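You operate a simulated robot arm through the tools that you are given. There is no shell and no other tool. Be economical: measure what you need, move in short steps, check, and stop when the job is done.

You run a simulated robot arm. Do the job below in one go: nothing can be reset, and whatever is moved stays where it is left.

Task
Open the wall port, push the sleeved red pipe in, crank the reel out to 2 and brake it.
Fine: push the pipe in up to its black sleeve, no further; the brake comes off before cranking; the rest of the rack stays.
Where things are to end (x, y in the base frame): sleeved red pipe within 20 mm of [1040, -200].

The check looks at the end state, three seconds after you hand in, the way a careful person would. Anything else that was tipped, shoved, dropped, spilled or broken makes it a failure.

Robot
A 7-joint arm with a two-finger parallel gripper, fixed in place. Base frame: the origin is at the foot of the arm, x ahead of it, y to its left, z up. Readings come in mm, degrees, newtons and seconds.
Its first joint turns from -149.0 to 149.0 degrees. Payload 3.5 kg.
Tool frame: the origin (TCP) lies between the finger pads and is the grasp point; the fingertips stand 23 mm ahead of it; z points along the fingers, y is the line along which they close. Largest opening 94 mm; finger width 38, thickness 10; the body of the gripper, 54 by 96 mm, starts 39 mm behind the TCP.
Orientation is that of the tool frame in the base frame, as [roll, pitch, yaw] about the fixed x, y, z axes, in that order (R = Rz(yaw) Ry(pitch) Rx(roll)). With the fingers straight down and closing along the base's y, the tool's x points along the base's -x, its y along +y and its z along -z.

Tools
- The arm moves only by the tool jog_arm. Its arguments are lists of equal length, an entry for each row: "delta_pos": the shift along the base's x, y, z in mm, a list of three; "rot": the turn, a rotation vector about the base's x, y, z in degrees, a list of three. In form: {"delta_pos": [[dx, dy, dz], ...], "rot": [[ax, ay, az], ...]}. A call has 1 to 10 rows; each row is the pose to reach, as a shift and turn from the pose commanded when the call began. "grip" is the gripper command, from -1 (shut) to 1 (fully open), values between in proportion, set as the call begins (left out, the last holds). Rows are played at 5 a second. More than 50 mm and 8.6 degrees between two rows, or a gripper value outside its range, and nothing of the call is played. A pose out of reach is approached as far as the arm can. The call stops where the force on the tool passes 40 N (or 10 N more than at its start, if that is more) or the arm is blocked; 0.2 s more then pass. Each finger travels about 153 mm/s and halts on what it meets, pressing with about 44 N; the grip force reading is that of the motor and also rises with nothing between the fingers. The clock runs only during rows and for 0.2 s after the last one: add rows that repeat a pose to give the fingers time. The reply holds the time, the measured pose of the TCP, the force on the tool along the base axes, the opening and the grip force, in the units named above and with some noise, with the torque about the TCP (base axes, N m) and any sound that the robot's microphone picked up.
- Cameras (640 x 400 px; columns grow to the right, rows downward): "scene" is fixed at [66.2, -651.8, 1621.6]; the picture's right is [0.24, -0.97, 0.00], its down [-0.53, -0.13, -0.84] and it looks along [0.81, 0.20, -0.55] (base axes); focal length 333 px, centre (320, 200). "wrist" rides on the gripper at [87, 16, -74] in the tool frame; the picture's right is [-0.18, 0.98, 0.00], its down [-0.58, -0.11, -0.81] and it looks along [-0.79, -0.15, 0.59] (tool axes); focal length 243 px, centre (320, 200). There is no depth. A picture from a camera that has moved, and an enlarged one, comes with that camera's place and axes in the base frame and with its lens. The place of the scene camera against the robot may be out by one fixed shift of up to 25 mm in any direction.
- camera(camera): a new picture of that camera. No time passes.
- inspect(camera, box): a new picture of the part [left, top, right, bottom] of that camera's present view, enlarged. No time passes.
- hand_in(): hands the job in; it is judged then, once.

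Go step by step. Nothing tells you positions but the pictures and the camera data: compare them with the known pose of the tool, close in by small moves and look again before you grip or let go. The budget is 120 turns and 84 pictures, counting those below and the enlarged ones. Unless the task says otherwise, let go and move clear before handing in, and close with one line.

The tools are called as a command line: name --argument value ..., lists and objects as JSON in quotes. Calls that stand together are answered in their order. jog_arm: Moves the arm, as the interface text tells. Its arguments: {"type":"object","properties":{"delta_pos":{"type":"array"},"rot":{"type":"array"},"grip":{"type":"number"}},"required":["delta_pos","rot"]} The other tools are called the same way: camera (camera) takes a picture; inspect (camera, box) takes an enlarged picture of a part of a camera's view; hand_in () hands the job in.

At the start:

```text
time: 0.0
tool_pos: [477.5, -0.8, 573.5]
tool_rot: [-180.0, 0.3, -179.9]
contact_force: [0.2, -0.9, 0.5]
wrist_torque: [-0.01, 0.03, 0.0]
gripper_width: 94.0
grip_force: 0.1
```

scene: 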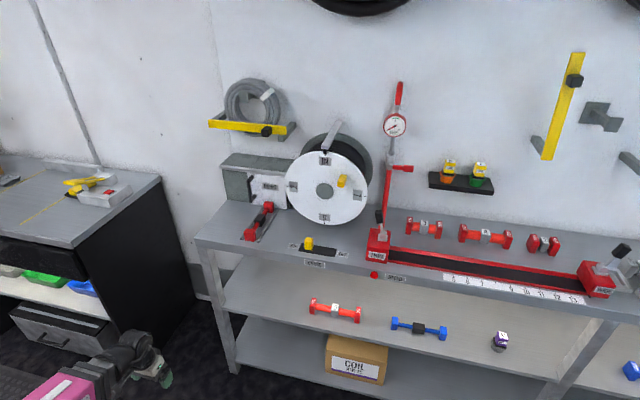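
wrist: 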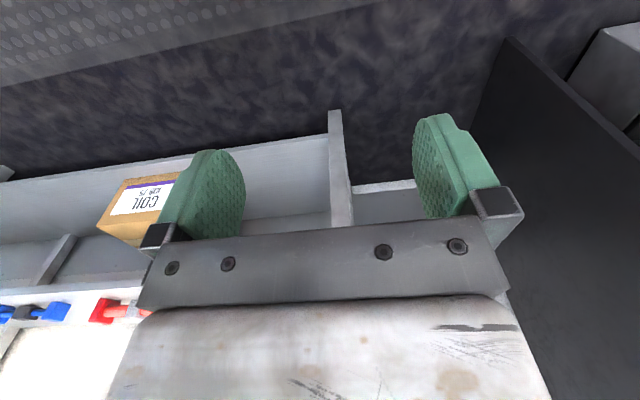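

I see a bench with a reel, a gray box, a lever with gauge, dumbbell-like parts, and shelves below. I'll zoom in on the parts to find the port, the pipe, the reel and the brake.

inspect --camera "scene" --box '[190, 60, 400, 190]'

inspect --camera "scene" --box '[190, 170, 400, 300]'

inspect --camera "scene" --box '[370, 140, 640, 310]'

inspect --camera "scene" --box '[280, 270, 640, 400]'

```text
3.05 times, centred on (295, 125) of scene
camera zoom: at [66.2, -651.8, 1621.6], right [0.24, -0.97, 0.0], down [-0.53, -0.13, -0.84], along [0.81, 0.2, -0.55], focal length 1016 px, centre (396, 429)
```

zoom: 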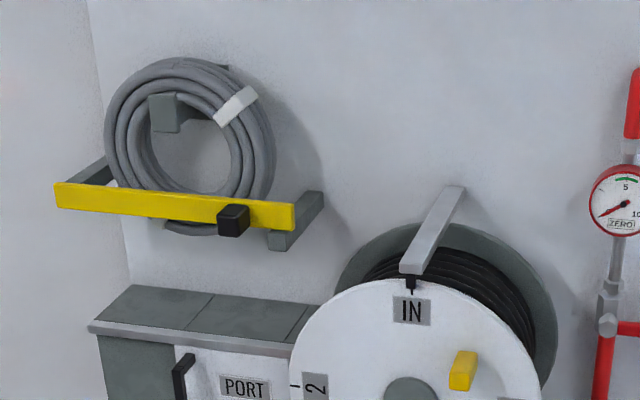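

```text
3.05 times, centred on (295, 235) of scene
camera zoom: at [66.2, -651.8, 1621.6], right [0.24, -0.97, 0.0], down [-0.53, -0.13, -0.84], along [0.81, 0.2, -0.55], focal length 1016 px, centre (396, 93)
```

zoom: 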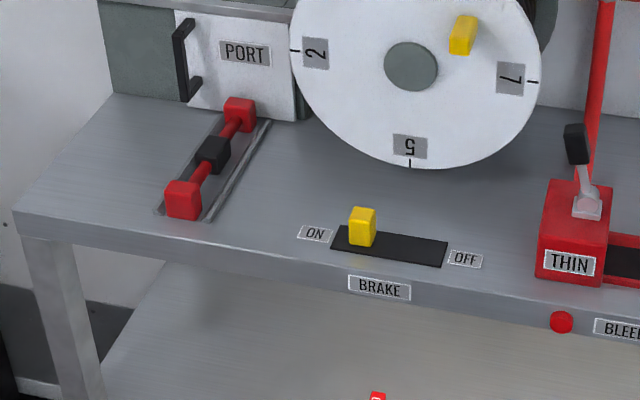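

```text
2.35 times, centred on (505, 225) of scene
camera zoom: at [66.2, -651.8, 1621.6], right [0.24, -0.97, 0.0], down [-0.53, -0.13, -0.84], along [0.81, 0.2, -0.55], focal length 785 px, centre (-115, 141)
```

zoom: 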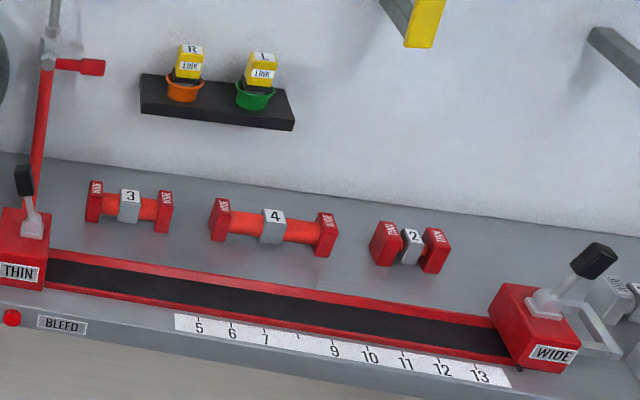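

```text
1.78 times, centred on (460, 335) of scene
camera zoom: at [66.2, -651.8, 1621.6], right [0.24, -0.97, 0.0], down [-0.53, -0.13, -0.84], along [0.81, 0.2, -0.55], focal length 593 px, centre (71, -40)
```

zoom: 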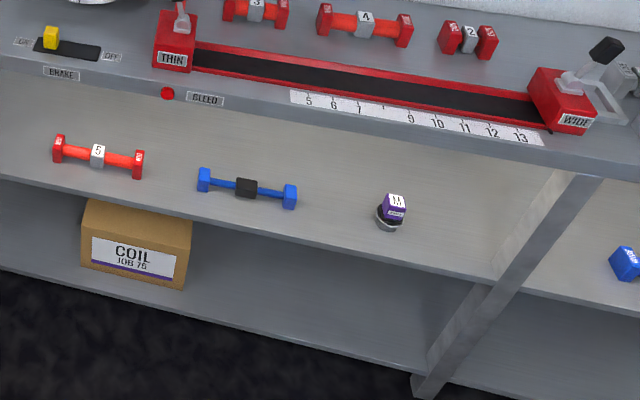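

The sleeved red pipe lies on rails in front of the PORT door at about y=-200. The reel sits at about y=-430 with its brake slider in front, set to ON. I'll raise the tool and pitch it forward so the wrist camera can look closer.

jog_arm --delta_pos '[[0, -10, 35], [0, -20, 70], [0, -30, 105], [0, -40, 140], [0, -50, 175], [0, -60, 210], [0, -70, 245], [0, -80, 280], [0, -90, 315], [0, -100, 350]]' --rot '[[0, -5, 0], [0, -10, 0], [0, -15, 0], [0, -20, 0], [0, -25, 0], [0, -30, 0], [0, -35, 0], [0, -40, 0], [0, -45, 0], [0, -50, 0]]'

camera --camera "wrist"

camera --camera "scene"

```text
time: 2.2
tool_pos: [584.7, -126.8, 958.0]
tool_rot: [-179.9, 50.4, 180.0]
contact_force: [-0.2, 0.6, -0.5]
wrist_torque: [0.01, 0.02, 0.0]
gripper_width: 94.0
grip_force: 0.1
out of reach, approached as far as the arm can: row 1, 2, 3, 4, 5, 6, 7, 8, 9, 10
```

```text
77 pictures are left
camera wrist: at [471.1, -110.3, 937.9], right [0.12, 0.98, 0.14], down [-0.25, -0.11, 0.96], along [0.96, -0.15, 0.23], focal length 243 px, centre (320, 200)
```

wrist: 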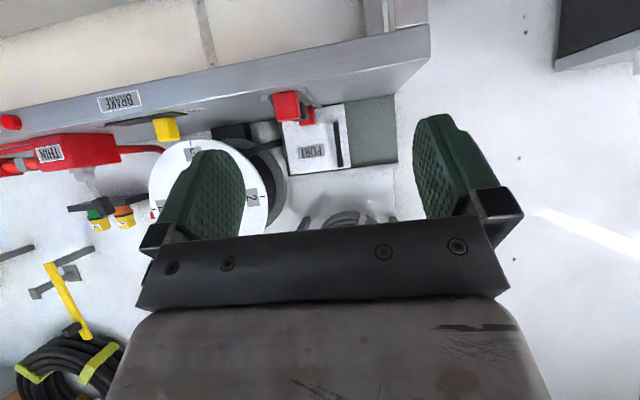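

```text
76 pictures are left
```

scene: 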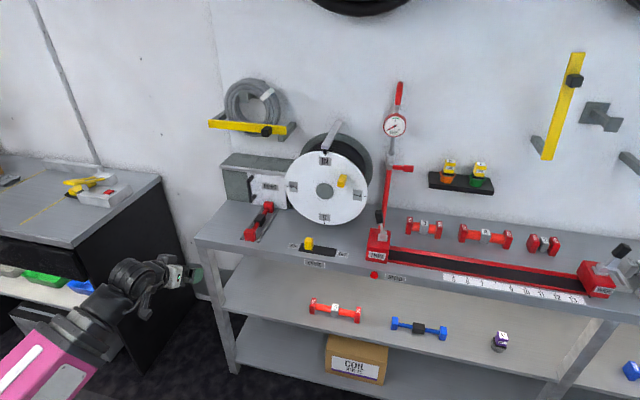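

The tool is now pitched forward. I'll enlarge the door and brake area in the wrist view, which shows upside down.

inspect --camera "wrist" --box '[240, 70, 420, 190]'

inspect --camera "wrist" --box '[90, 70, 290, 240]'

```text
3.33 times, centred on (330, 130) of wrist
camera zoom: at [471.1, -110.3, 937.9], right [0.12, 0.98, 0.14], down [-0.25, -0.11, 0.96], along [0.96, -0.15, 0.23], focal length 809 px, centre (287, 433)
```

zoom: 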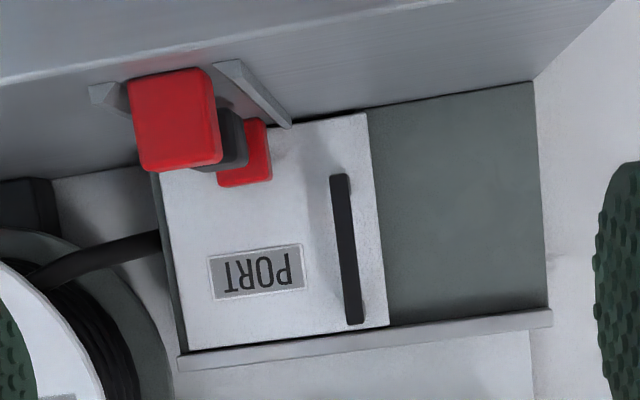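

```text
2.35 times, centred on (190, 155) of wrist
camera zoom: at [471.1, -110.3, 937.9], right [0.12, 0.98, 0.14], down [-0.25, -0.11, 0.96], along [0.96, -0.15, 0.23], focal length 571 px, centre (626, 306)
```

zoom: 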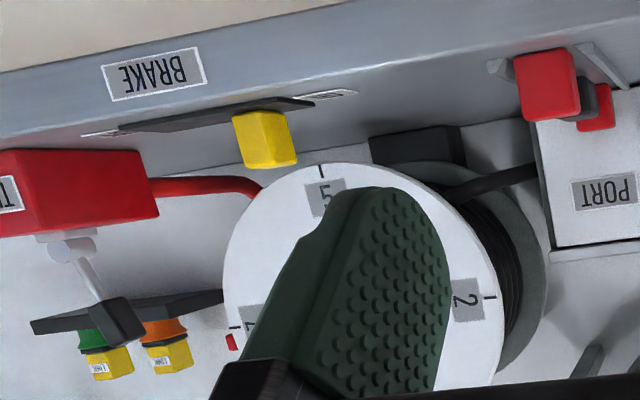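

The door looks like a sliding panel: it has a rail above, a handle on its left edge and an empty panel to the left. I'll move toward the handle and pitch up to about 70°.

jog_arm --delta_pos '[[40, -1, 0], [80, -3, 0], [120, -4, 0], [160, -5, 0], [200, -6, 0], [240, -7, 0], [270, -8, 0]]' --rot '[[0, -3, 0], [0, -6, 0], [0, -9, 0], [0, -12, 0], [0, -15, 0], [0, -18, 0], [0, -20, 0]]'

camera --camera "wrist"

camera --camera "scene"

```text
time: 3.8
tool_pos: [857.6, -134.9, 957.5]
tool_rot: [179.8, 70.4, 179.8]
contact_force: [1.0, -0.2, -0.3]
wrist_torque: [0.02, -0.01, 0.03]
gripper_width: 94.1
grip_force: 0.0
```

```text
73 pictures are left
camera wrist: at [757.7, -118.7, 900.3], right [0.06, 0.98, 0.17], down [-0.56, -0.11, 0.82], along [0.82, -0.15, 0.55], focal length 243 px, centre (320, 200)
```

wrist: 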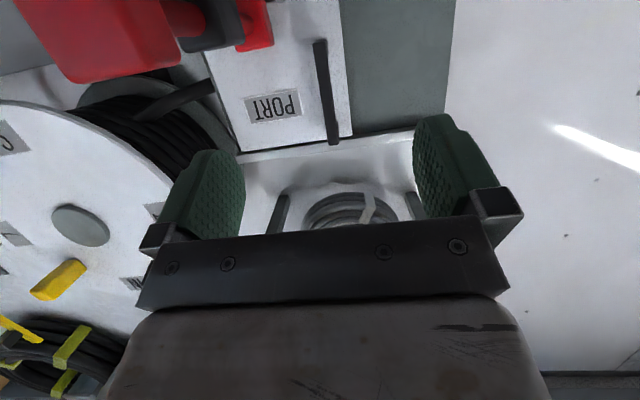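

```text
72 pictures are left
```

scene: 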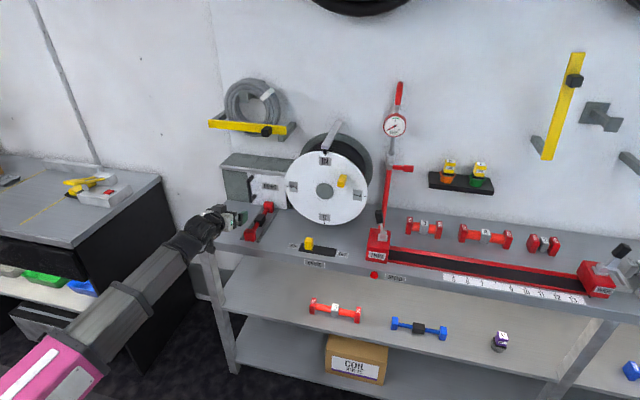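

The handle triangulates to about (1054, -140, 952), with the door face at about x=1070. I'll advance with the fingers open on either side of the handle.

jog_arm --delta_pos '[[40, -5, 0], [80, -5, 0], [120, -5, 0], [150, -5, 0], [170, -5, 0], [180, -5, 0]]' --rot '[[0, 0, 0], [0, 0, 0], [0, 0, 0], [0, 0, 0], [0, 0, 0], [0, 0, 0]]'

camera --camera "wrist"

inspect --camera "scene" --box '[190, 130, 340, 250]'

```text
time: 5.2
tool_pos: [1029.2, -141.3, 956.0]
tool_rot: [-179.9, 70.1, -179.8]
contact_force: [-11.8, 1.2, 3.7]
wrist_torque: [-0.22, -0.2, -0.57]
gripper_width: 93.9
grip_force: 0.1
stopped in row 6: the force on the tool passed its limit at 49 N (the readings are from after the stop); the commanded pose is now the measured one
```

```text
71 pictures are left
camera wrist: at [929.6, -124.6, 900.3], right [0.06, 0.98, 0.17], down [-0.56, -0.11, 0.82], along [0.82, -0.15, 0.55], focal length 243 px, centre (320, 200)
```

wrist: 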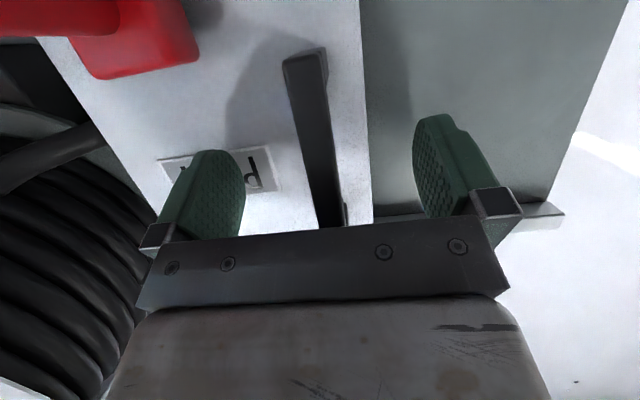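

```text
3.33 times, centred on (265, 190) of scene
camera zoom: at [66.2, -651.8, 1621.6], right [0.24, -0.97, 0.0], down [-0.53, -0.13, -0.84], along [0.81, 0.2, -0.55], focal length 1112 px, centre (503, 233)
```

zoom: 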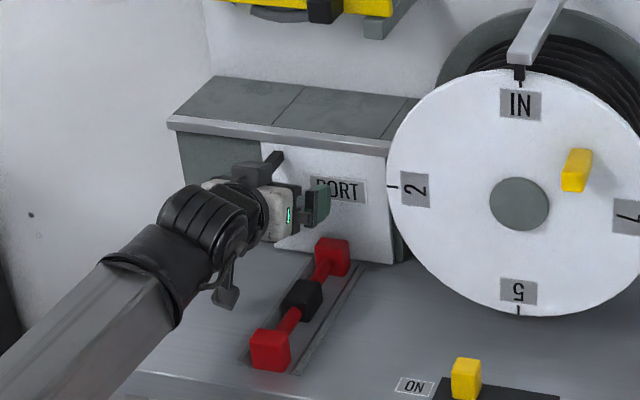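

A fingertip touches the door face and the handle sits between the fingers. I'll back off 5 mm and close on it.

jog_arm --delta_pos '[[-5, 0, 0]]' --rot '[[0, 0, 0]]'

jog_arm --delta_pos '[[0, 0, 0], [0, 0, 0], [0, 0, 0]]' --rot '[[0, 0, 0], [0, 0, 0], [0, 0, 0]]' --grip -1

camera --camera "wrist"

```text
time: 5.6
tool_pos: [1026.2, -140.1, 956.4]
tool_rot: [-180.0, 70.1, 180.0]
contact_force: [0.8, -0.2, -0.6]
wrist_torque: [0.02, -0.01, 0.05]
gripper_width: 93.8
grip_force: 0.0
```

```text
time: 6.4
tool_pos: [1026.8, -136.0, 954.5]
tool_rot: [-180.0, 70.1, -179.9]
contact_force: [4.2, 33.2, 0.1]
wrist_torque: [-0.37, 0.11, -0.4]
gripper_width: 11.8
grip_force: 45.1
```

```text
69 pictures are left
camera wrist: at [926.1, -120.9, 899.7], right [0.06, 0.98, 0.17], down [-0.56, -0.11, 0.82], along [0.83, -0.15, 0.54], focal length 243 px, centre (320, 200)
```

wrist: 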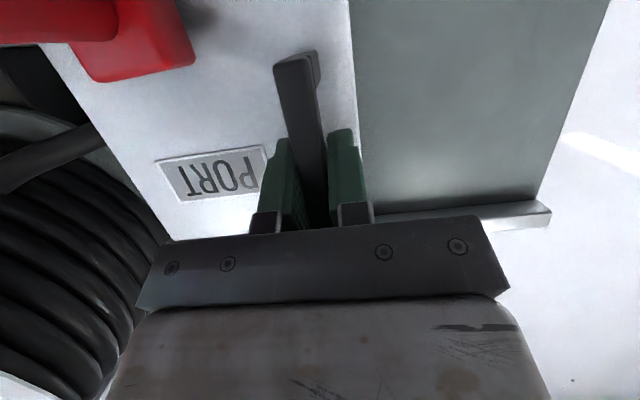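

The handle is gripped. Next I'll try sliding the door toward +y.

jog_arm --delta_pos '[[0, 6, 0], [0, 12, 0], [0, 18, 0], [0, 26, 0]]' --rot '[[0, 0, 0], [0, 0, 0], [0, 0, 0], [0, 0, 0]]'

inspect --camera "scene" --box '[190, 130, 340, 250]'

```text
time: 7.4
tool_pos: [1027.3, -116.0, 955.8]
tool_rot: [-179.9, 70.2, 180.0]
contact_force: [8.6, -1.3, -0.5]
wrist_torque: [0.1, 0.31, 0.08]
gripper_width: 12.1
grip_force: 44.7
```

```text
3.33 times, centred on (265, 190) of scene
camera zoom: at [66.2, -651.8, 1621.6], right [0.24, -0.97, 0.0], down [-0.53, -0.13, -0.84], along [0.81, 0.2, -0.55], focal length 1112 px, centre (503, 233)
```

zoom: 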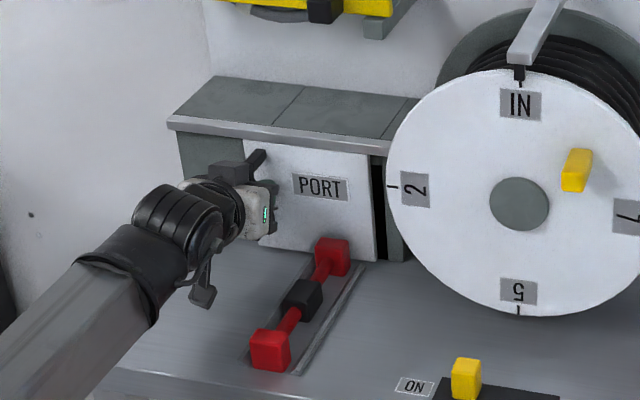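

It slides: a dark opening is showing on the right. I'll keep sliding to full travel.

jog_arm --delta_pos '[[0, 10, 0], [0, 20, 0], [0, 30, 0], [0, 40, 0], [0, 50, 0], [0, 60, 0], [0, 70, 0], [0, 80, 0], [0, 90, 0], [0, 100, 0]]' --rot '[[0, 0, 0], [0, 0, 0], [0, 0, 0], [0, 0, 0], [0, 0, 0], [0, 0, 0], [0, 0, 0], [0, 0, 0], [0, 0, 0], [0, 0, 0]]'

inspect --camera "scene" --box '[190, 130, 340, 250]'

```text
time: 9.6
tool_pos: [1027.3, -25.8, 956.0]
tool_rot: [-179.8, 70.1, 179.7]
contact_force: [3.0, -19.3, -3.0]
wrist_torque: [0.89, -0.22, 0.6]
gripper_width: 11.6
grip_force: 44.5
stopped in row 10: the force on the tool passed its limit at 48 N (the readings are from after the stop); the commanded pose is now the measured one
```

```text
3.33 times, centred on (265, 190) of scene
camera zoom: at [66.2, -651.8, 1621.6], right [0.24, -0.97, 0.0], down [-0.53, -0.13, -0.84], along [0.81, 0.2, -0.55], focal length 1112 px, centre (503, 233)
```

zoom: 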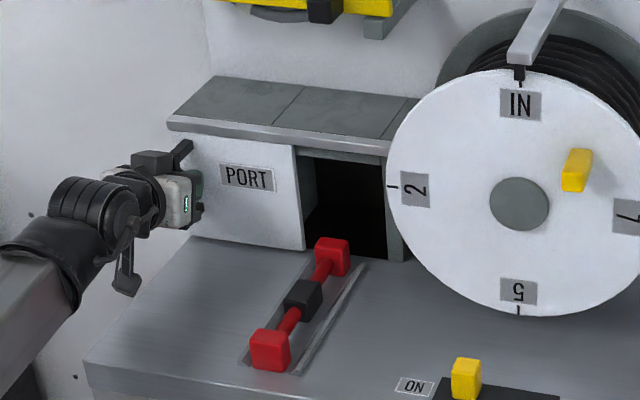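

The door is fully open against its stop. I'll release the handle, back straight out, and look at the pipe.

jog_arm --delta_pos '[[0, 0, 0], [0, 0, 0], [-40, 0, 0], [-80, 0, 0], [-120, 0, 0], [-160, 0, 5], [-200, 0, 10], [-240, 0, 15], [-280, -20, 20]]' --rot '[[0, 0, 0], [0, 0, 0], [0, 0, 0], [0, 0, 0], [0, 0, 0], [0, 0, 0], [0, 0, 0], [0, 0, 0], [0, 0, 0]]' --grip 0.0

jog_arm --delta_pos '[[-10, -40, 0], [-20, -80, 0], [-30, -120, 0], [-30, -155, -10]]' --rot '[[0, 7, 0], [0, 14, 0], [0, 20, 0], [0, 25, 0]]' --grip -1

camera --camera "wrist"

inspect --camera "scene" --box '[190, 130, 340, 250]'

```text
time: 11.6
tool_pos: [746.0, -41.9, 976.0]
tool_rot: [-179.7, 70.1, 179.9]
contact_force: [0.8, -0.2, -0.1]
wrist_torque: [0.01, 0.04, -0.01]
gripper_width: 47.1
grip_force: 0.0
```

```text
time: 12.6
tool_pos: [715.2, -196.9, 964.6]
tool_rot: [-179.6, 45.0, -180.0]
contact_force: [0.4, 0.3, -0.5]
wrist_torque: [0.03, 0.02, -0.02]
gripper_width: 0.0
grip_force: 42.1
```

```text
66 pictures are left
camera wrist: at [601.6, -180.3, 956.7], right [0.13, 0.98, 0.13], down [-0.16, -0.1, 0.98], along [0.98, -0.15, 0.14], focal length 243 px, centre (320, 200)
```

wrist: 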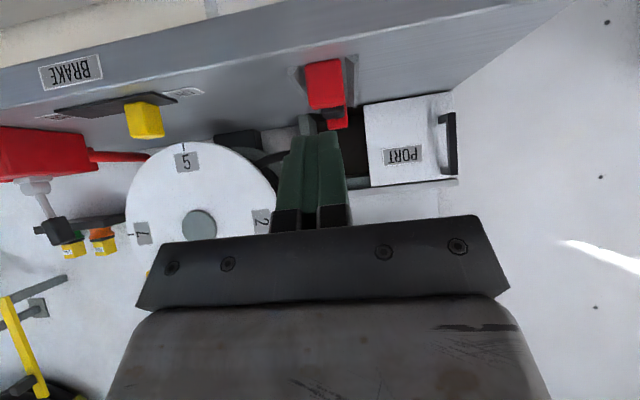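

```text
3.33 times, centred on (265, 190) of scene
camera zoom: at [66.2, -651.8, 1621.6], right [0.24, -0.97, 0.0], down [-0.53, -0.13, -0.84], along [0.81, 0.2, -0.55], focal length 1112 px, centre (503, 233)
```

zoom: 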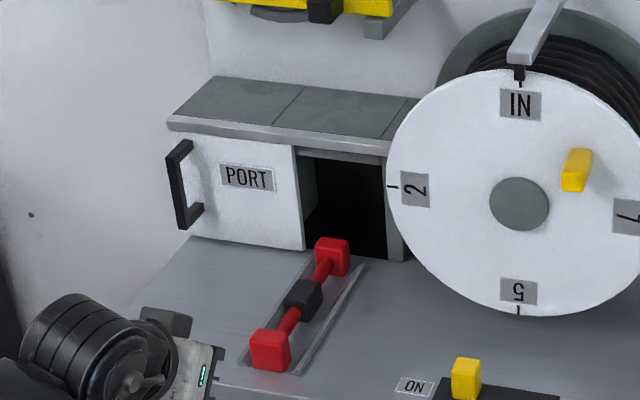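

The door stays open and nothing else has moved. I'll zoom in on the front block and the brake to measure them.

inspect --camera "wrist" --box '[260, 40, 400, 140]'

inspect --camera "wrist" --box '[20, 60, 280, 240]'

```text
4.00 times, centred on (330, 90) of wrist
camera zoom: at [601.6, -180.3, 956.7], right [0.13, 0.98, 0.13], down [-0.16, -0.1, 0.98], along [0.98, -0.15, 0.14], focal length 970 px, centre (280, 640)
```

zoom: 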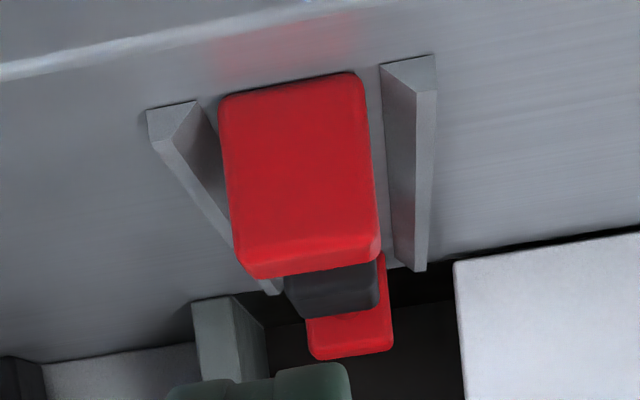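

```text
2.22 times, centred on (150, 150) of wrist
camera zoom: at [601.6, -180.3, 956.7], right [0.13, 0.98, 0.13], down [-0.16, -0.1, 0.98], along [0.98, -0.15, 0.14], focal length 539 px, centre (698, 311)
```

zoom: 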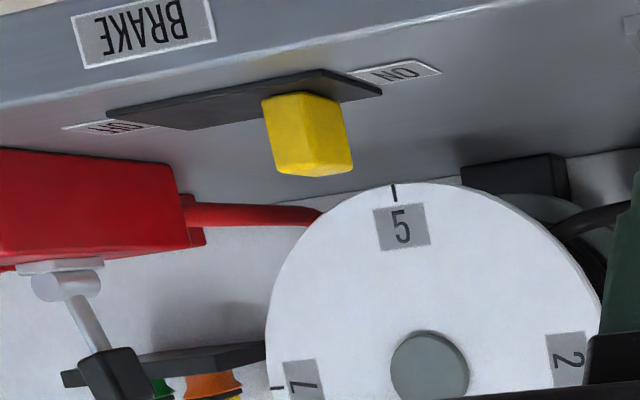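

The block's front face is at about x=856, it is 38 mm tall on a table at about z=857, and it is centred on y=-199. I'll steepen the tool, close the fingers and come down just in front of the block.

jog_arm --delta_pos '[[20, -1, 0], [40, -2, 0], [65, -2, 0], [90, -2, -10], [92, -2, -35], [92, -2, -60], [92, -2, -70]]' --rot '[[0, 7, 0], [0, 14, 0], [0, 20, 0], [0, 25, 0], [0, 25, 0], [0, 25, 0], [0, 25, 0]]'

camera --camera "wrist"

inspect --camera "scene" --box '[190, 150, 340, 270]'

```text
time: 14.2
tool_pos: [808.5, -200.3, 896.8]
tool_rot: [-179.7, 20.1, -180.0]
contact_force: [-0.5, 0.6, -0.3]
wrist_torque: [-0.02, -0.01, 0.0]
gripper_width: 0.0
grip_force: 42.4
```

```text
62 pictures are left
camera wrist: at [700.9, -181.9, 935.5], right [0.17, 0.98, 0.06], down [0.27, -0.1, 0.96], along [0.95, -0.15, -0.28], focal length 243 px, centre (320, 200)
```

wrist: 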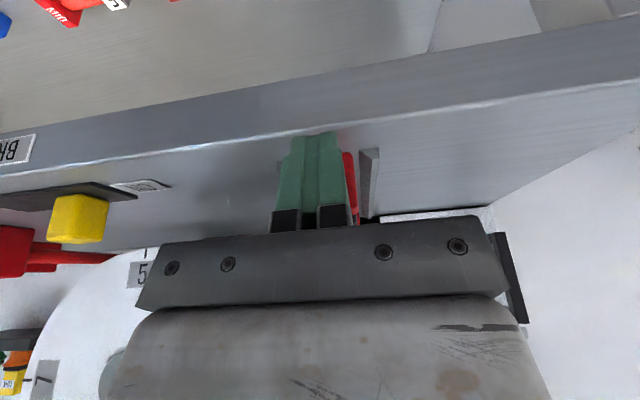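

```text
3.33 times, centred on (265, 210) of scene
camera zoom: at [66.2, -651.8, 1621.6], right [0.24, -0.97, 0.0], down [-0.53, -0.13, -0.84], along [0.81, 0.2, -0.55], focal length 1112 px, centre (503, 167)
```

zoom: 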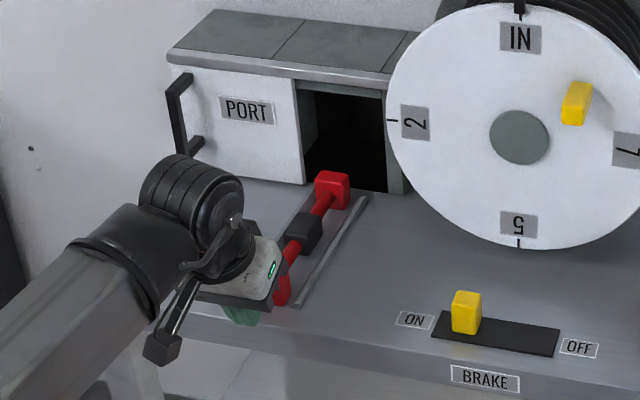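

The fingers are centred in front of the block. I'll lower slightly and push in small steps.

jog_arm --delta_pos '[[0, 0, -6], [12, 0, -6], [22, 1, -6], [32, 1, -6], [42, 1, -6], [52, 1, -6], [62, 1, -6], [70, 1, -6]]' --rot '[[0, 0, 0], [0, 0, 0], [0, 0, 0], [0, 0, 0], [0, 0, 0], [0, 0, 0], [0, 0, 0], [0, 0, 0]]'

inspect --camera "scene" --box '[190, 150, 340, 270]'

```text
time: 16.0
tool_pos: [877.8, -197.8, 891.5]
tool_rot: [-179.5, 20.1, -180.0]
contact_force: [0.0, -0.5, -0.1]
wrist_torque: [-0.01, 0.01, -0.03]
gripper_width: 0.1
grip_force: 42.1
```

```text
3.33 times, centred on (265, 210) of scene
camera zoom: at [66.2, -651.8, 1621.6], right [0.24, -0.97, 0.0], down [-0.53, -0.13, -0.84], along [0.81, 0.2, -0.55], focal length 1112 px, centre (503, 167)
```

zoom: 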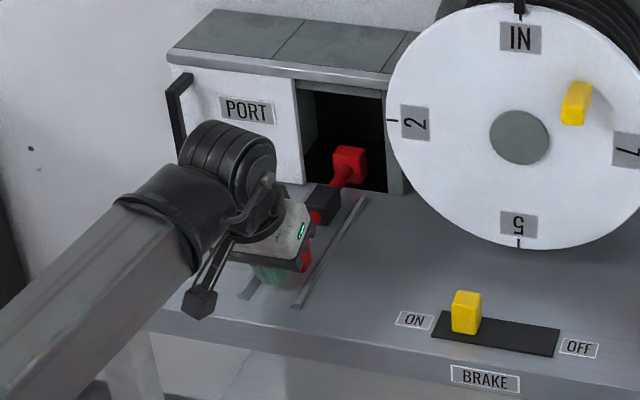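

The pipe is entering the port. I'll zoom in tighter on the sleeve and the port edge.

inspect --camera "scene" --box '[245, 170, 295, 210]'

```text
10.00 times, centred on (270, 190) of scene
camera zoom: at [66.2, -651.8, 1621.6], right [0.24, -0.97, 0.0], down [-0.53, -0.13, -0.84], along [0.81, 0.2, -0.55], focal length 3334 px, centre (820, 300)
```

zoom: 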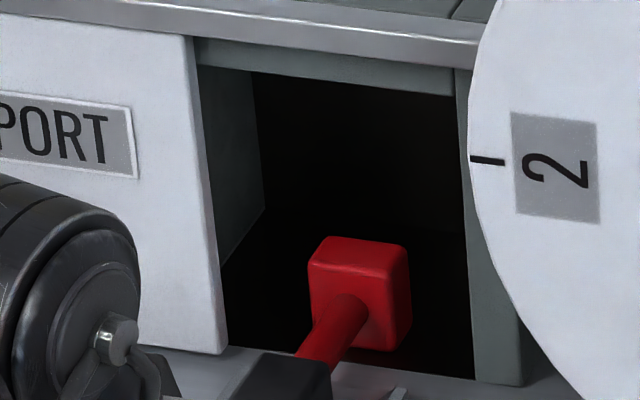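

The sleeve still has about 25 mm to go. I'll push another 18 mm, then back off for a clear look.

jog_arm --delta_pos '[[6, -1, 0], [12, -1, 0], [18, -1, 0]]' --rot '[[0, 0, 0], [0, 0, 0], [0, 0, 0]]'

jog_arm --delta_pos '[[-20, 0, 0], [-60, 0, 0], [-100, 0, 20], [-140, 0, 40], [-170, 0, 50], [-190, 0, 60]]' --rot '[[0, 0, 0], [0, 0, 0], [0, -6, 0], [0, -12, 0], [0, -18, 0], [0, -25, 0]]'

inspect --camera "scene" --box '[225, 165, 300, 225]'

inspect --camera "wrist" --box '[260, 40, 400, 140]'

```text
time: 16.8
tool_pos: [896.0, -198.4, 890.3]
tool_rot: [-179.7, 20.2, 180.0]
contact_force: [-0.3, -1.0, 1.4]
wrist_torque: [0.0, -0.02, -0.02]
gripper_width: 0.1
grip_force: 42.0
```

```text
time: 18.2
tool_pos: [706.4, -199.3, 950.9]
tool_rot: [-179.7, 45.2, 179.9]
contact_force: [0.3, -1.6, -0.4]
wrist_torque: [0.0, 0.01, 0.02]
gripper_width: 0.0
grip_force: 41.7
```

```text
6.67 times, centred on (262, 195) of scene
camera zoom: at [66.2, -651.8, 1621.6], right [0.24, -0.97, 0.0], down [-0.53, -0.13, -0.84], along [0.81, 0.2, -0.55], focal length 2223 px, centre (703, 233)
```

zoom: 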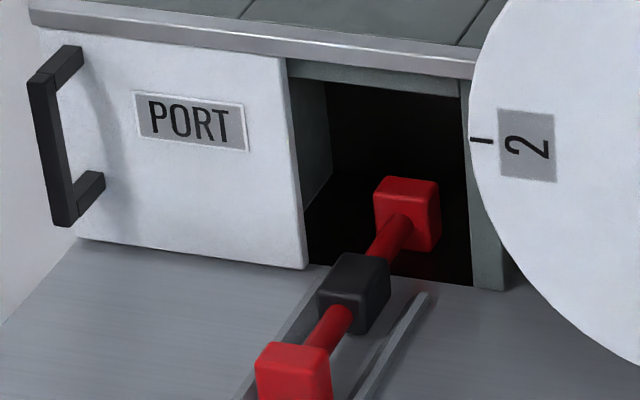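

```text
4.00 times, centred on (330, 90) of wrist
camera zoom: at [591.9, -182.1, 941.7], right [0.13, 0.98, 0.13], down [-0.16, -0.1, 0.98], along [0.98, -0.15, 0.15], focal length 970 px, centre (280, 640)
```

zoom: 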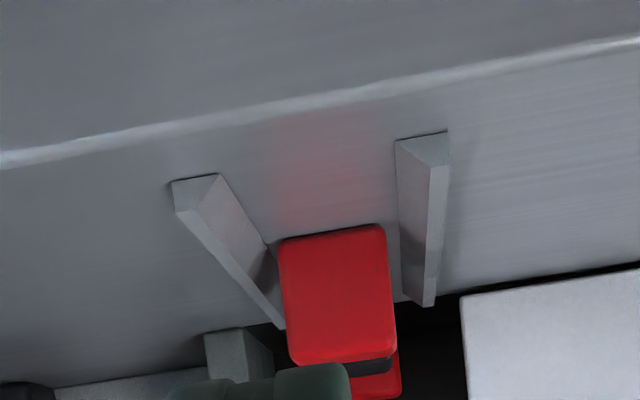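

The sleeve is still about 10–20 mm short of the port face, at centre x≈1031. I'll go back and push 11 mm more.

jog_arm --delta_pos '[[20, 0, -10], [50, 0, -20], [90, 0, -40], [130, 0, -61], [160, 0, -61], [180, 0, -61], [190, 0, -61], [196, 0, -61], [201, 0, -61]]' --rot '[[0, 7, 0], [0, 14, 0], [0, 20, 0], [0, 25, 0], [0, 25, 0], [0, 25, 0], [0, 25, 0], [0, 25, 0], [0, 25, 0]]'

jog_arm --delta_pos '[[-20, 0, 0], [-60, 0, 0], [-100, 0, 20], [-140, 0, 40], [-170, 0, 50], [-190, 0, 60]]' --rot '[[0, 0, 0], [0, 0, 0], [0, -6, 0], [0, -12, 0], [0, -18, 0], [0, -25, 0]]'

inspect --camera "scene" --box '[225, 165, 300, 225]'

```text
time: 20.2
tool_pos: [907.9, -199.9, 890.0]
tool_rot: [-179.8, 20.1, -180.0]
contact_force: [-0.8, -0.1, -0.1]
wrist_torque: [0.02, 0.02, 0.0]
gripper_width: 0.0
grip_force: 42.5
```

```text
time: 21.6
tool_pos: [718.2, -200.4, 949.9]
tool_rot: [-179.7, 45.1, -180.0]
contact_force: [0.5, -0.3, 0.4]
wrist_torque: [0.0, 0.01, -0.02]
gripper_width: 0.0
grip_force: 42.1
```

```text
6.67 times, centred on (262, 195) of scene
camera zoom: at [66.2, -651.8, 1621.6], right [0.24, -0.97, 0.0], down [-0.53, -0.13, -0.84], along [0.81, 0.2, -0.55], focal length 2223 px, centre (703, 233)
```

zoom: 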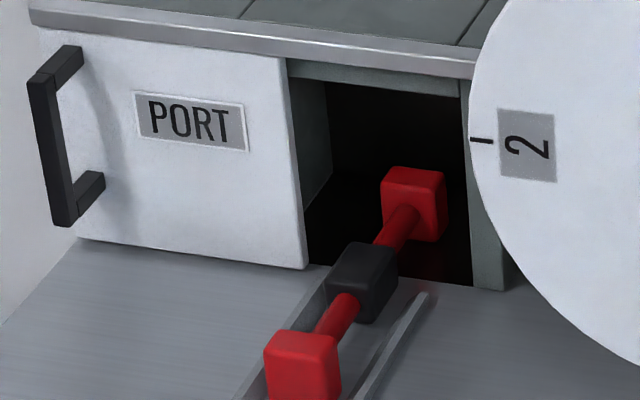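

The sleeve is now at the port mouth, at about x=1042. The brake knob triangulates to (861, -410, 880). I'll move above it with the fingers open across y.

jog_arm --delta_pos '[[20, -30, 5], [40, -65, 10], [65, -105, 15], [90, -145, 15], [115, -180, 15], [135, -210, 15]]' --rot '[[0, 5, 0], [0, 10, 0], [0, 15, 0], [0, 20, 0], [0, 25, 0], [0, 25, 0]]' --grip 0.5

camera --camera "wrist"

inspect --camera "scene" --box '[240, 170, 390, 290]'

```text
time: 23.0
tool_pos: [852.8, -410.0, 964.8]
tool_rot: [-179.8, 20.2, -179.9]
contact_force: [0.0, -0.1, -0.3]
wrist_torque: [-0.02, 0.01, 0.04]
gripper_width: 70.5
grip_force: 0.1
```

```text
55 pictures are left
camera wrist: at [745.2, -393.9, 1004.3], right [0.17, 0.98, 0.06], down [0.27, -0.1, 0.96], along [0.95, -0.15, -0.28], focal length 243 px, centre (320, 200)
```

wrist: 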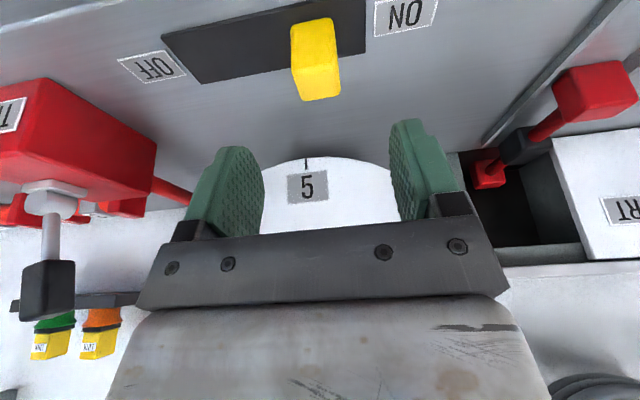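

```text
3.33 times, centred on (315, 230) of scene
camera zoom: at [66.2, -651.8, 1621.6], right [0.24, -0.97, 0.0], down [-0.53, -0.13, -0.84], along [0.81, 0.2, -0.55], focal length 1112 px, centre (337, 100)
```

zoom: 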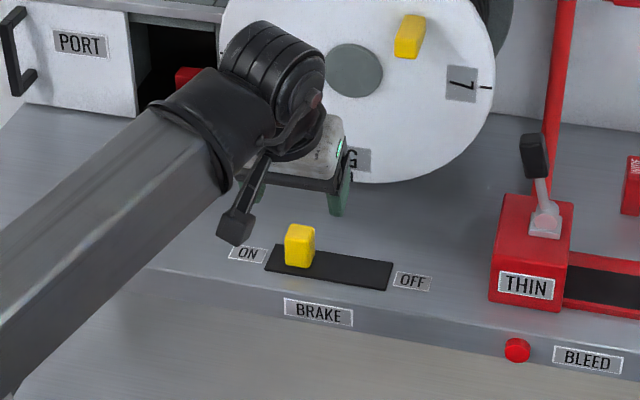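

The knob is confirmed at (861, -408). I'll come down with the fingers on either side of it.

jog_arm --delta_pos '[[3, 1, -35], [5, 1, -55], [5, 1, -66], [5, 1, -70]]' --rot '[[0, 0, 0], [0, 0, 0], [0, 0, 0], [0, 0, 0]]'

jog_arm --delta_pos '[[0, 0, 0], [0, 0, 0], [0, 0, 0]]' --rot '[[0, 0, 0], [0, 0, 0], [0, 0, 0]]' --grip -1

camera --camera "wrist"

```text
time: 24.0
tool_pos: [858.1, -408.5, 895.1]
tool_rot: [-179.6, 20.1, -180.0]
contact_force: [-0.8, 1.3, 0.6]
wrist_torque: [0.03, -0.02, 0.0]
gripper_width: 70.6
grip_force: 0.1
```

```text
time: 24.8
tool_pos: [856.9, -410.0, 895.5]
tool_rot: [-179.6, 20.1, 179.9]
contact_force: [0.7, -12.2, -2.6]
wrist_torque: [0.72, -0.17, 0.24]
gripper_width: 26.0
grip_force: 44.5
```

```text
53 pictures are left
camera wrist: at [749.5, -392.8, 934.1], right [0.18, 0.98, 0.06], down [0.27, -0.1, 0.96], along [0.95, -0.15, -0.28], focal length 243 px, centre (320, 200)
```

wrist: 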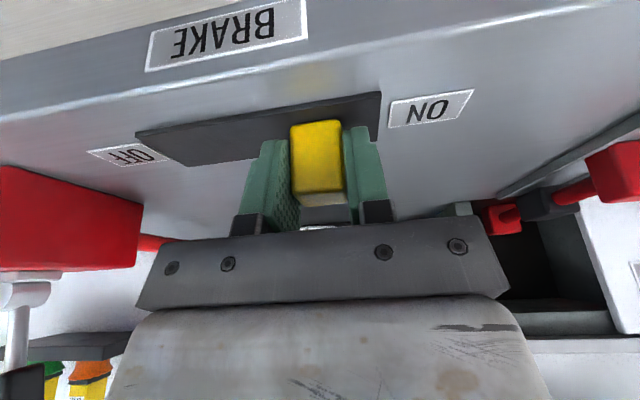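

The knob is gripped (26 mm wide). I'll slide it toward OFF (-y) until it stops.

jog_arm --delta_pos '[[0, -8, 0], [0, -16, 0], [0, -24, 0], [0, -32, 0], [0, -40, 0], [0, -48, 0], [0, -56, 0], [0, -64, 0], [0, -72, 0], [0, -80, 0]]' --rot '[[0, 0, 0], [0, 0, 0], [0, 0, 0], [0, 0, 0], [0, 0, 0], [0, 0, 0], [0, 0, 0], [0, 0, 0], [0, 0, 0], [0, 0, 0]]'

camera --camera "wrist"

```text
time: 26.8
tool_pos: [856.7, -470.6, 895.0]
tool_rot: [179.6, 20.1, 180.0]
contact_force: [3.3, 14.8, 7.1]
wrist_torque: [-0.73, 0.78, -0.59]
gripper_width: 25.7
grip_force: 44.7
stopped in row 10: the force on the tool passed its limit at 48 N (the readings are from after the stop); the commanded pose is now the measured one
```

```text
52 pictures are left
camera wrist: at [749.4, -454.5, 934.1], right [0.17, 0.98, 0.07], down [0.27, -0.11, 0.96], along [0.95, -0.14, -0.28], focal length 243 px, centre (320, 200)
```

wrist: 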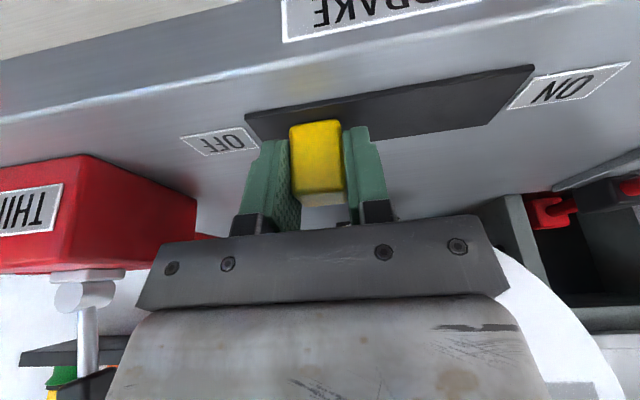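

The brake is at the OFF end. I'll release, lift off and back away to look at the reel and its crank knob.

jog_arm --delta_pos '[[0, 0, 0], [0, 0, 0], [0, 0, 30], [0, 5, 70], [-20, 10, 100], [-50, 20, 110], [-80, 30, 120], [-110, 30, 130]]' --rot '[[0, 0, 0], [0, 0, 0], [0, 0, 0], [0, 0, 0], [0, -8, 0], [0, -16, 0], [0, -24, 0], [0, -30, 0]]' --grip -0.1

camera --camera "wrist"

camera --camera "scene"

```text
time: 28.6
tool_pos: [747.0, -442.8, 1023.8]
tool_rot: [179.8, 50.1, -179.8]
contact_force: [-0.4, -0.3, -0.6]
wrist_torque: [0.0, -0.01, 0.0]
gripper_width: 42.3
grip_force: 0.1
```

```text
51 pictures are left
camera wrist: at [633.5, -426.8, 1004.7], right [0.11, 0.98, 0.14], down [-0.25, -0.11, 0.96], along [0.96, -0.14, 0.23], focal length 243 px, centre (320, 200)
```

wrist: 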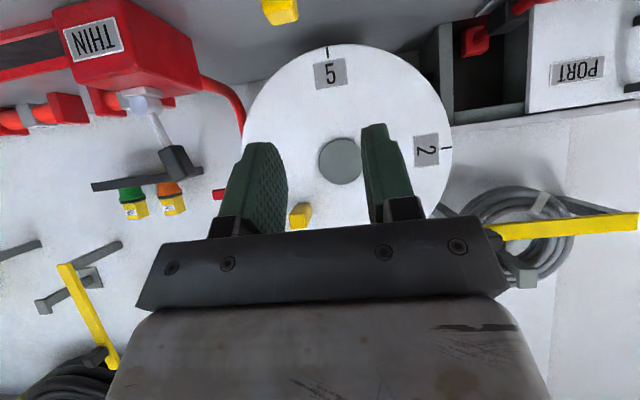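

```text
50 pictures are left
```

scene: 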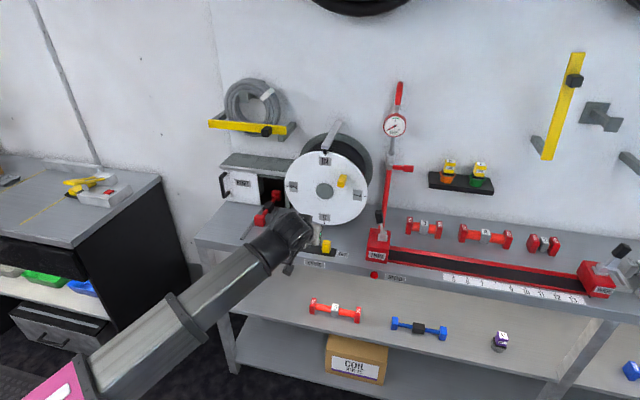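

The hub triangulates to (960, -444, 1033) and the knob to (934, -503, 1095), so the knob sits at 45° on an 86 mm radius. Turning the disc 90° clockwise brings 2 to the pointer. I'll place closed fingers above the knob.

jog_arm --delta_pos '[[10, -10, 30], [20, -20, 60], [30, -35, 90], [45, -50, 115], [60, -60, 130], [85, -60, 130], [110, -60, 130]]' --rot '[[0, -5, 0], [0, -10, 0], [0, -15, 0], [0, -20, 0], [0, -25, 0], [0, -25, 0], [0, -25, 0]]' --grip -1

camera --camera "wrist"

inspect --camera "scene" --box '[270, 100, 420, 220]'

```text
time: 30.2
tool_pos: [858.6, -502.3, 1153.7]
tool_rot: [-179.9, 75.2, -179.6]
contact_force: [0.4, -0.2, -0.3]
wrist_torque: [0.01, 0.03, 0.0]
gripper_width: 0.0
grip_force: 42.3
```

```text
49 pictures are left
camera wrist: at [762.7, -487.0, 1089.1], right [0.04, 0.98, 0.18], down [-0.63, -0.11, 0.77], along [0.78, -0.14, 0.61], focal length 243 px, centre (320, 200)
```

wrist: 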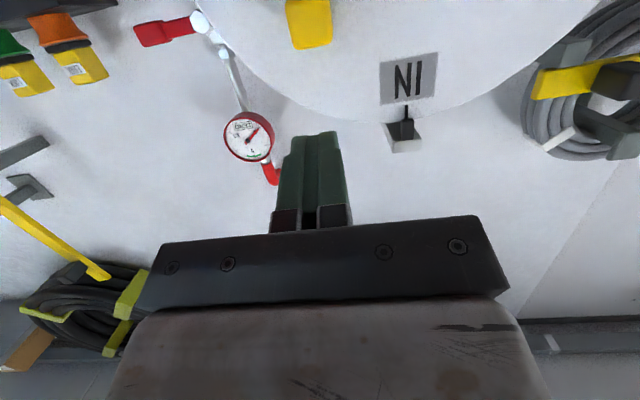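

```text
3.33 times, centred on (345, 160) of scene
camera zoom: at [66.2, -651.8, 1621.6], right [0.24, -0.97, 0.0], down [-0.53, -0.13, -0.84], along [0.81, 0.2, -0.55], focal length 1112 px, centre (237, 333)
```

zoom: 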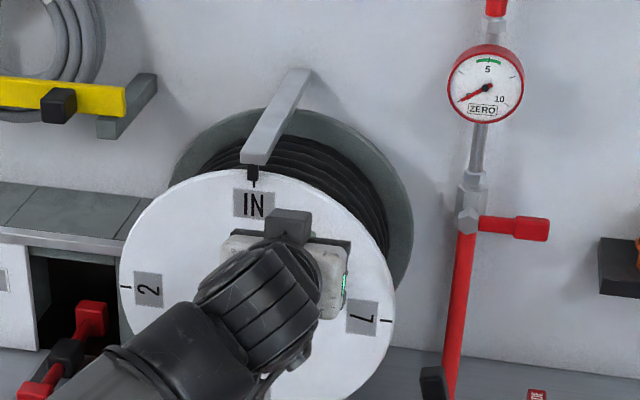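

The fingers are above the knob and lined up. I'll move in over it and push down along the arc for the first half-turn.

jog_arm --delta_pos '[[40, -2, 0], [61, -2, 0], [61, -2, -22], [61, -12, -35], [61, -20, -47], [61, -25, -60], [61, -27, -75]]' --rot '[[0, 0, 0], [0, 0, 0], [0, 0, 0], [0, 0, 0], [0, 0, 0], [0, 0, 0], [0, 0, 0]]'

camera --camera "wrist"

inspect --camera "scene" --box '[270, 100, 420, 220]'

```text
time: 31.9
tool_pos: [918.3, -534.3, 1079.4]
tool_rot: [-178.3, 75.4, -178.7]
contact_force: [-2.7, -12.0, 1.3]
wrist_torque: [-0.3, 0.06, -0.19]
gripper_width: 0.1
grip_force: 42.4
stopped in row 7: the force on the tool passed its limit at 41 N (the readings are from after the stop); the commanded pose is now the measured one
```

```text
47 pictures are left
camera wrist: at [823.2, -519.5, 1013.8], right [0.05, 0.98, 0.17], down [-0.63, -0.1, 0.77], along [0.77, -0.15, 0.62], focal length 243 px, centre (320, 200)
```

wrist: 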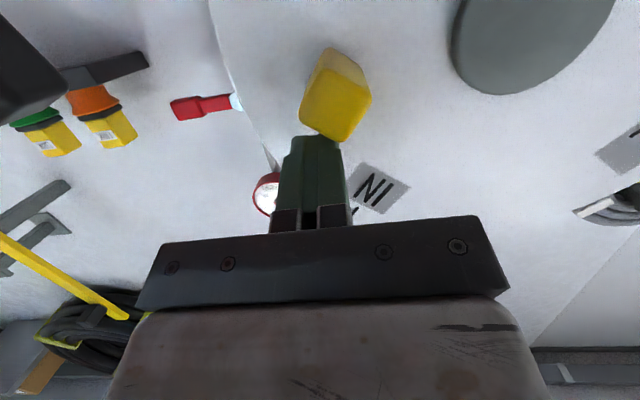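

```text
3.33 times, centred on (345, 160) of scene
camera zoom: at [66.2, -651.8, 1621.6], right [0.24, -0.97, 0.0], down [-0.53, -0.13, -0.84], along [0.81, 0.2, -0.55], focal length 1112 px, centre (237, 333)
```

zoom: 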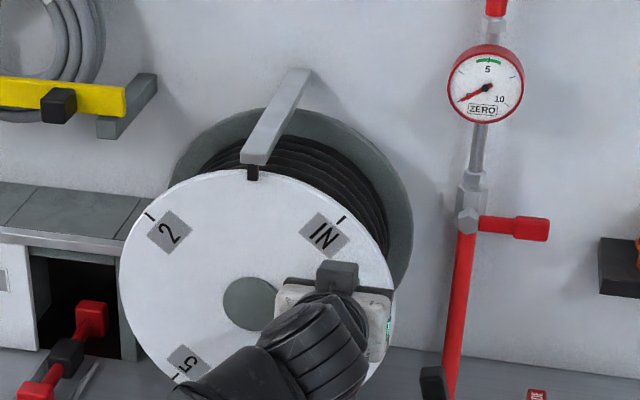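

The reel turned about 43° clockwise. I'll lift slightly, recentre on the knob and continue down the inner half of the arc.

jog_arm --delta_pos '[[0, 0, 6], [0, 12, 6], [0, 12, -8], [0, 12, -22], [0, 15, -35], [0, 20, -46]]' --rot '[[0, 0, 0], [0, 0, 0], [0, 0, 0], [0, 0, 0], [0, 0, 0], [0, 0, 0]]'

camera --camera "wrist"

inspect --camera "scene" --box '[270, 100, 420, 220]'

```text
time: 33.3
tool_pos: [917.8, -512.8, 1032.3]
tool_rot: [-178.8, 75.2, -179.0]
contact_force: [0.3, 0.0, 0.1]
wrist_torque: [0.02, 0.01, -0.01]
gripper_width: 0.0
grip_force: 42.5
```

```text
45 pictures are left
camera wrist: at [823.3, -497.6, 967.8], right [0.05, 0.98, 0.17], down [-0.63, -0.1, 0.77], along [0.77, -0.15, 0.62], focal length 243 px, centre (320, 200)
```

wrist: 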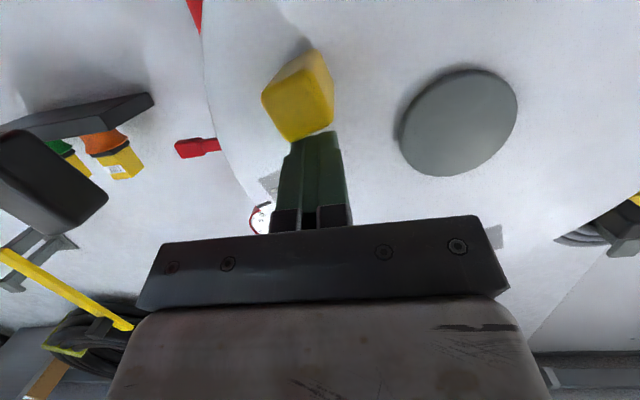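

```text
3.33 times, centred on (345, 160) of scene
camera zoom: at [66.2, -651.8, 1621.6], right [0.24, -0.97, 0.0], down [-0.53, -0.13, -0.84], along [0.81, 0.2, -0.55], focal length 1112 px, centre (237, 333)
```

zoom: 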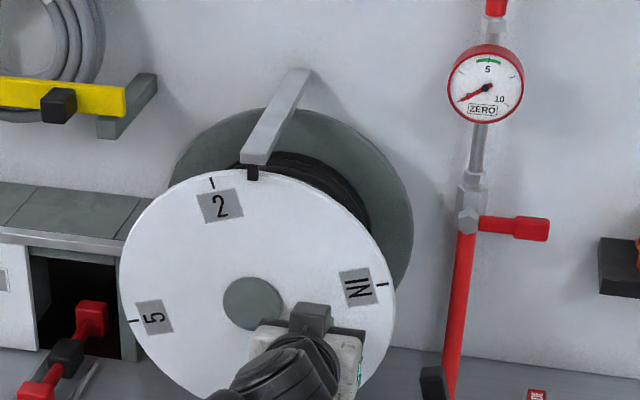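

The reel has about 18° left before the 2 tick reaches the pointer. I'll continue gently.

jog_arm --delta_pos '[[0, 3, -5], [0, 6, -10], [0, 9, -14]]' --rot '[[0, 0, 0], [0, 0, 0], [0, 0, 0]]'

inspect --camera "scene" --box '[295, 130, 370, 190]'

```text
time: 34.1
tool_pos: [919.1, -505.1, 1018.6]
tool_rot: [-178.7, 75.2, -179.0]
contact_force: [-0.3, -0.4, 0.1]
wrist_torque: [-0.01, 0.0, -0.01]
gripper_width: 0.3
grip_force: 42.4
```

```text
6.67 times, centred on (332, 160) of scene
camera zoom: at [66.2, -651.8, 1621.6], right [0.24, -0.97, 0.0], down [-0.53, -0.13, -0.84], along [0.81, 0.2, -0.55], focal length 2223 px, centre (237, 467)
```

zoom: 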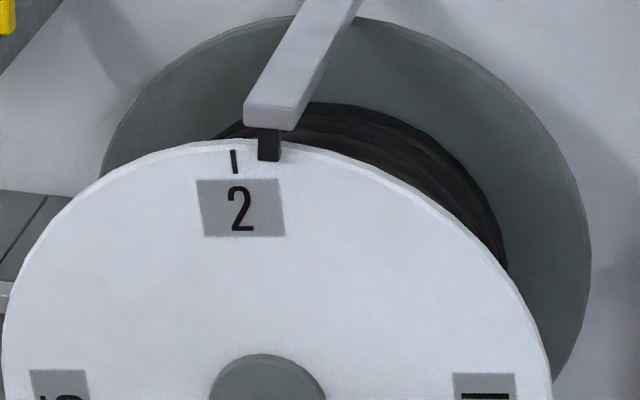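

About 8° remains. I'll nudge down a little more.

jog_arm --delta_pos '[[0, 2, -3], [0, 5, -7]]' --rot '[[0, 0, 0], [0, 0, 0]]'

inspect --camera "scene" --box '[295, 130, 370, 190]'

```text
time: 34.7
tool_pos: [917.5, -501.1, 1011.4]
tool_rot: [-178.8, 75.2, -178.9]
contact_force: [-0.7, 0.5, 0.8]
wrist_torque: [-0.01, -0.03, -0.01]
gripper_width: 0.0
grip_force: 42.5
```

```text
6.67 times, centred on (332, 160) of scene
camera zoom: at [66.2, -651.8, 1621.6], right [0.24, -0.97, 0.0], down [-0.53, -0.13, -0.84], along [0.81, 0.2, -0.55], focal length 2223 px, centre (237, 467)
```

zoom: 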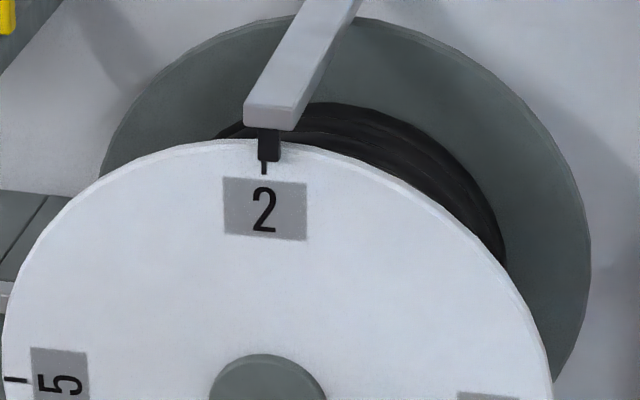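

Only about 1° is left. One more tiny nudge.

jog_arm --delta_pos '[[0, 1, -1.2]]' --rot '[[0, 0, 0]]'

inspect --camera "scene" --box '[310, 140, 335, 160]'

```text
time: 35.1
tool_pos: [917.9, -499.1, 1010.6]
tool_rot: [-178.7, 75.0, -178.9]
contact_force: [-0.3, -0.3, 0.2]
wrist_torque: [-0.01, -0.02, -0.02]
gripper_width: 0.3
grip_force: 42.5
```

```text
16.00 times, centred on (322, 150) of scene
camera zoom: at [66.2, -651.8, 1621.6], right [0.24, -0.97, 0.0], down [-0.53, -0.13, -0.84], along [0.81, 0.2, -0.55], focal length 5335 px, centre (280, 1000)
```

zoom: 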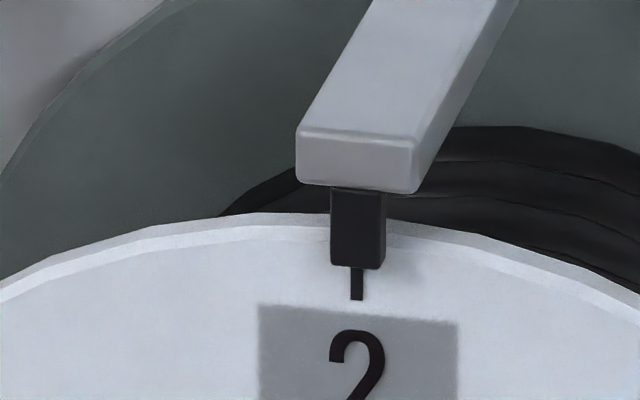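

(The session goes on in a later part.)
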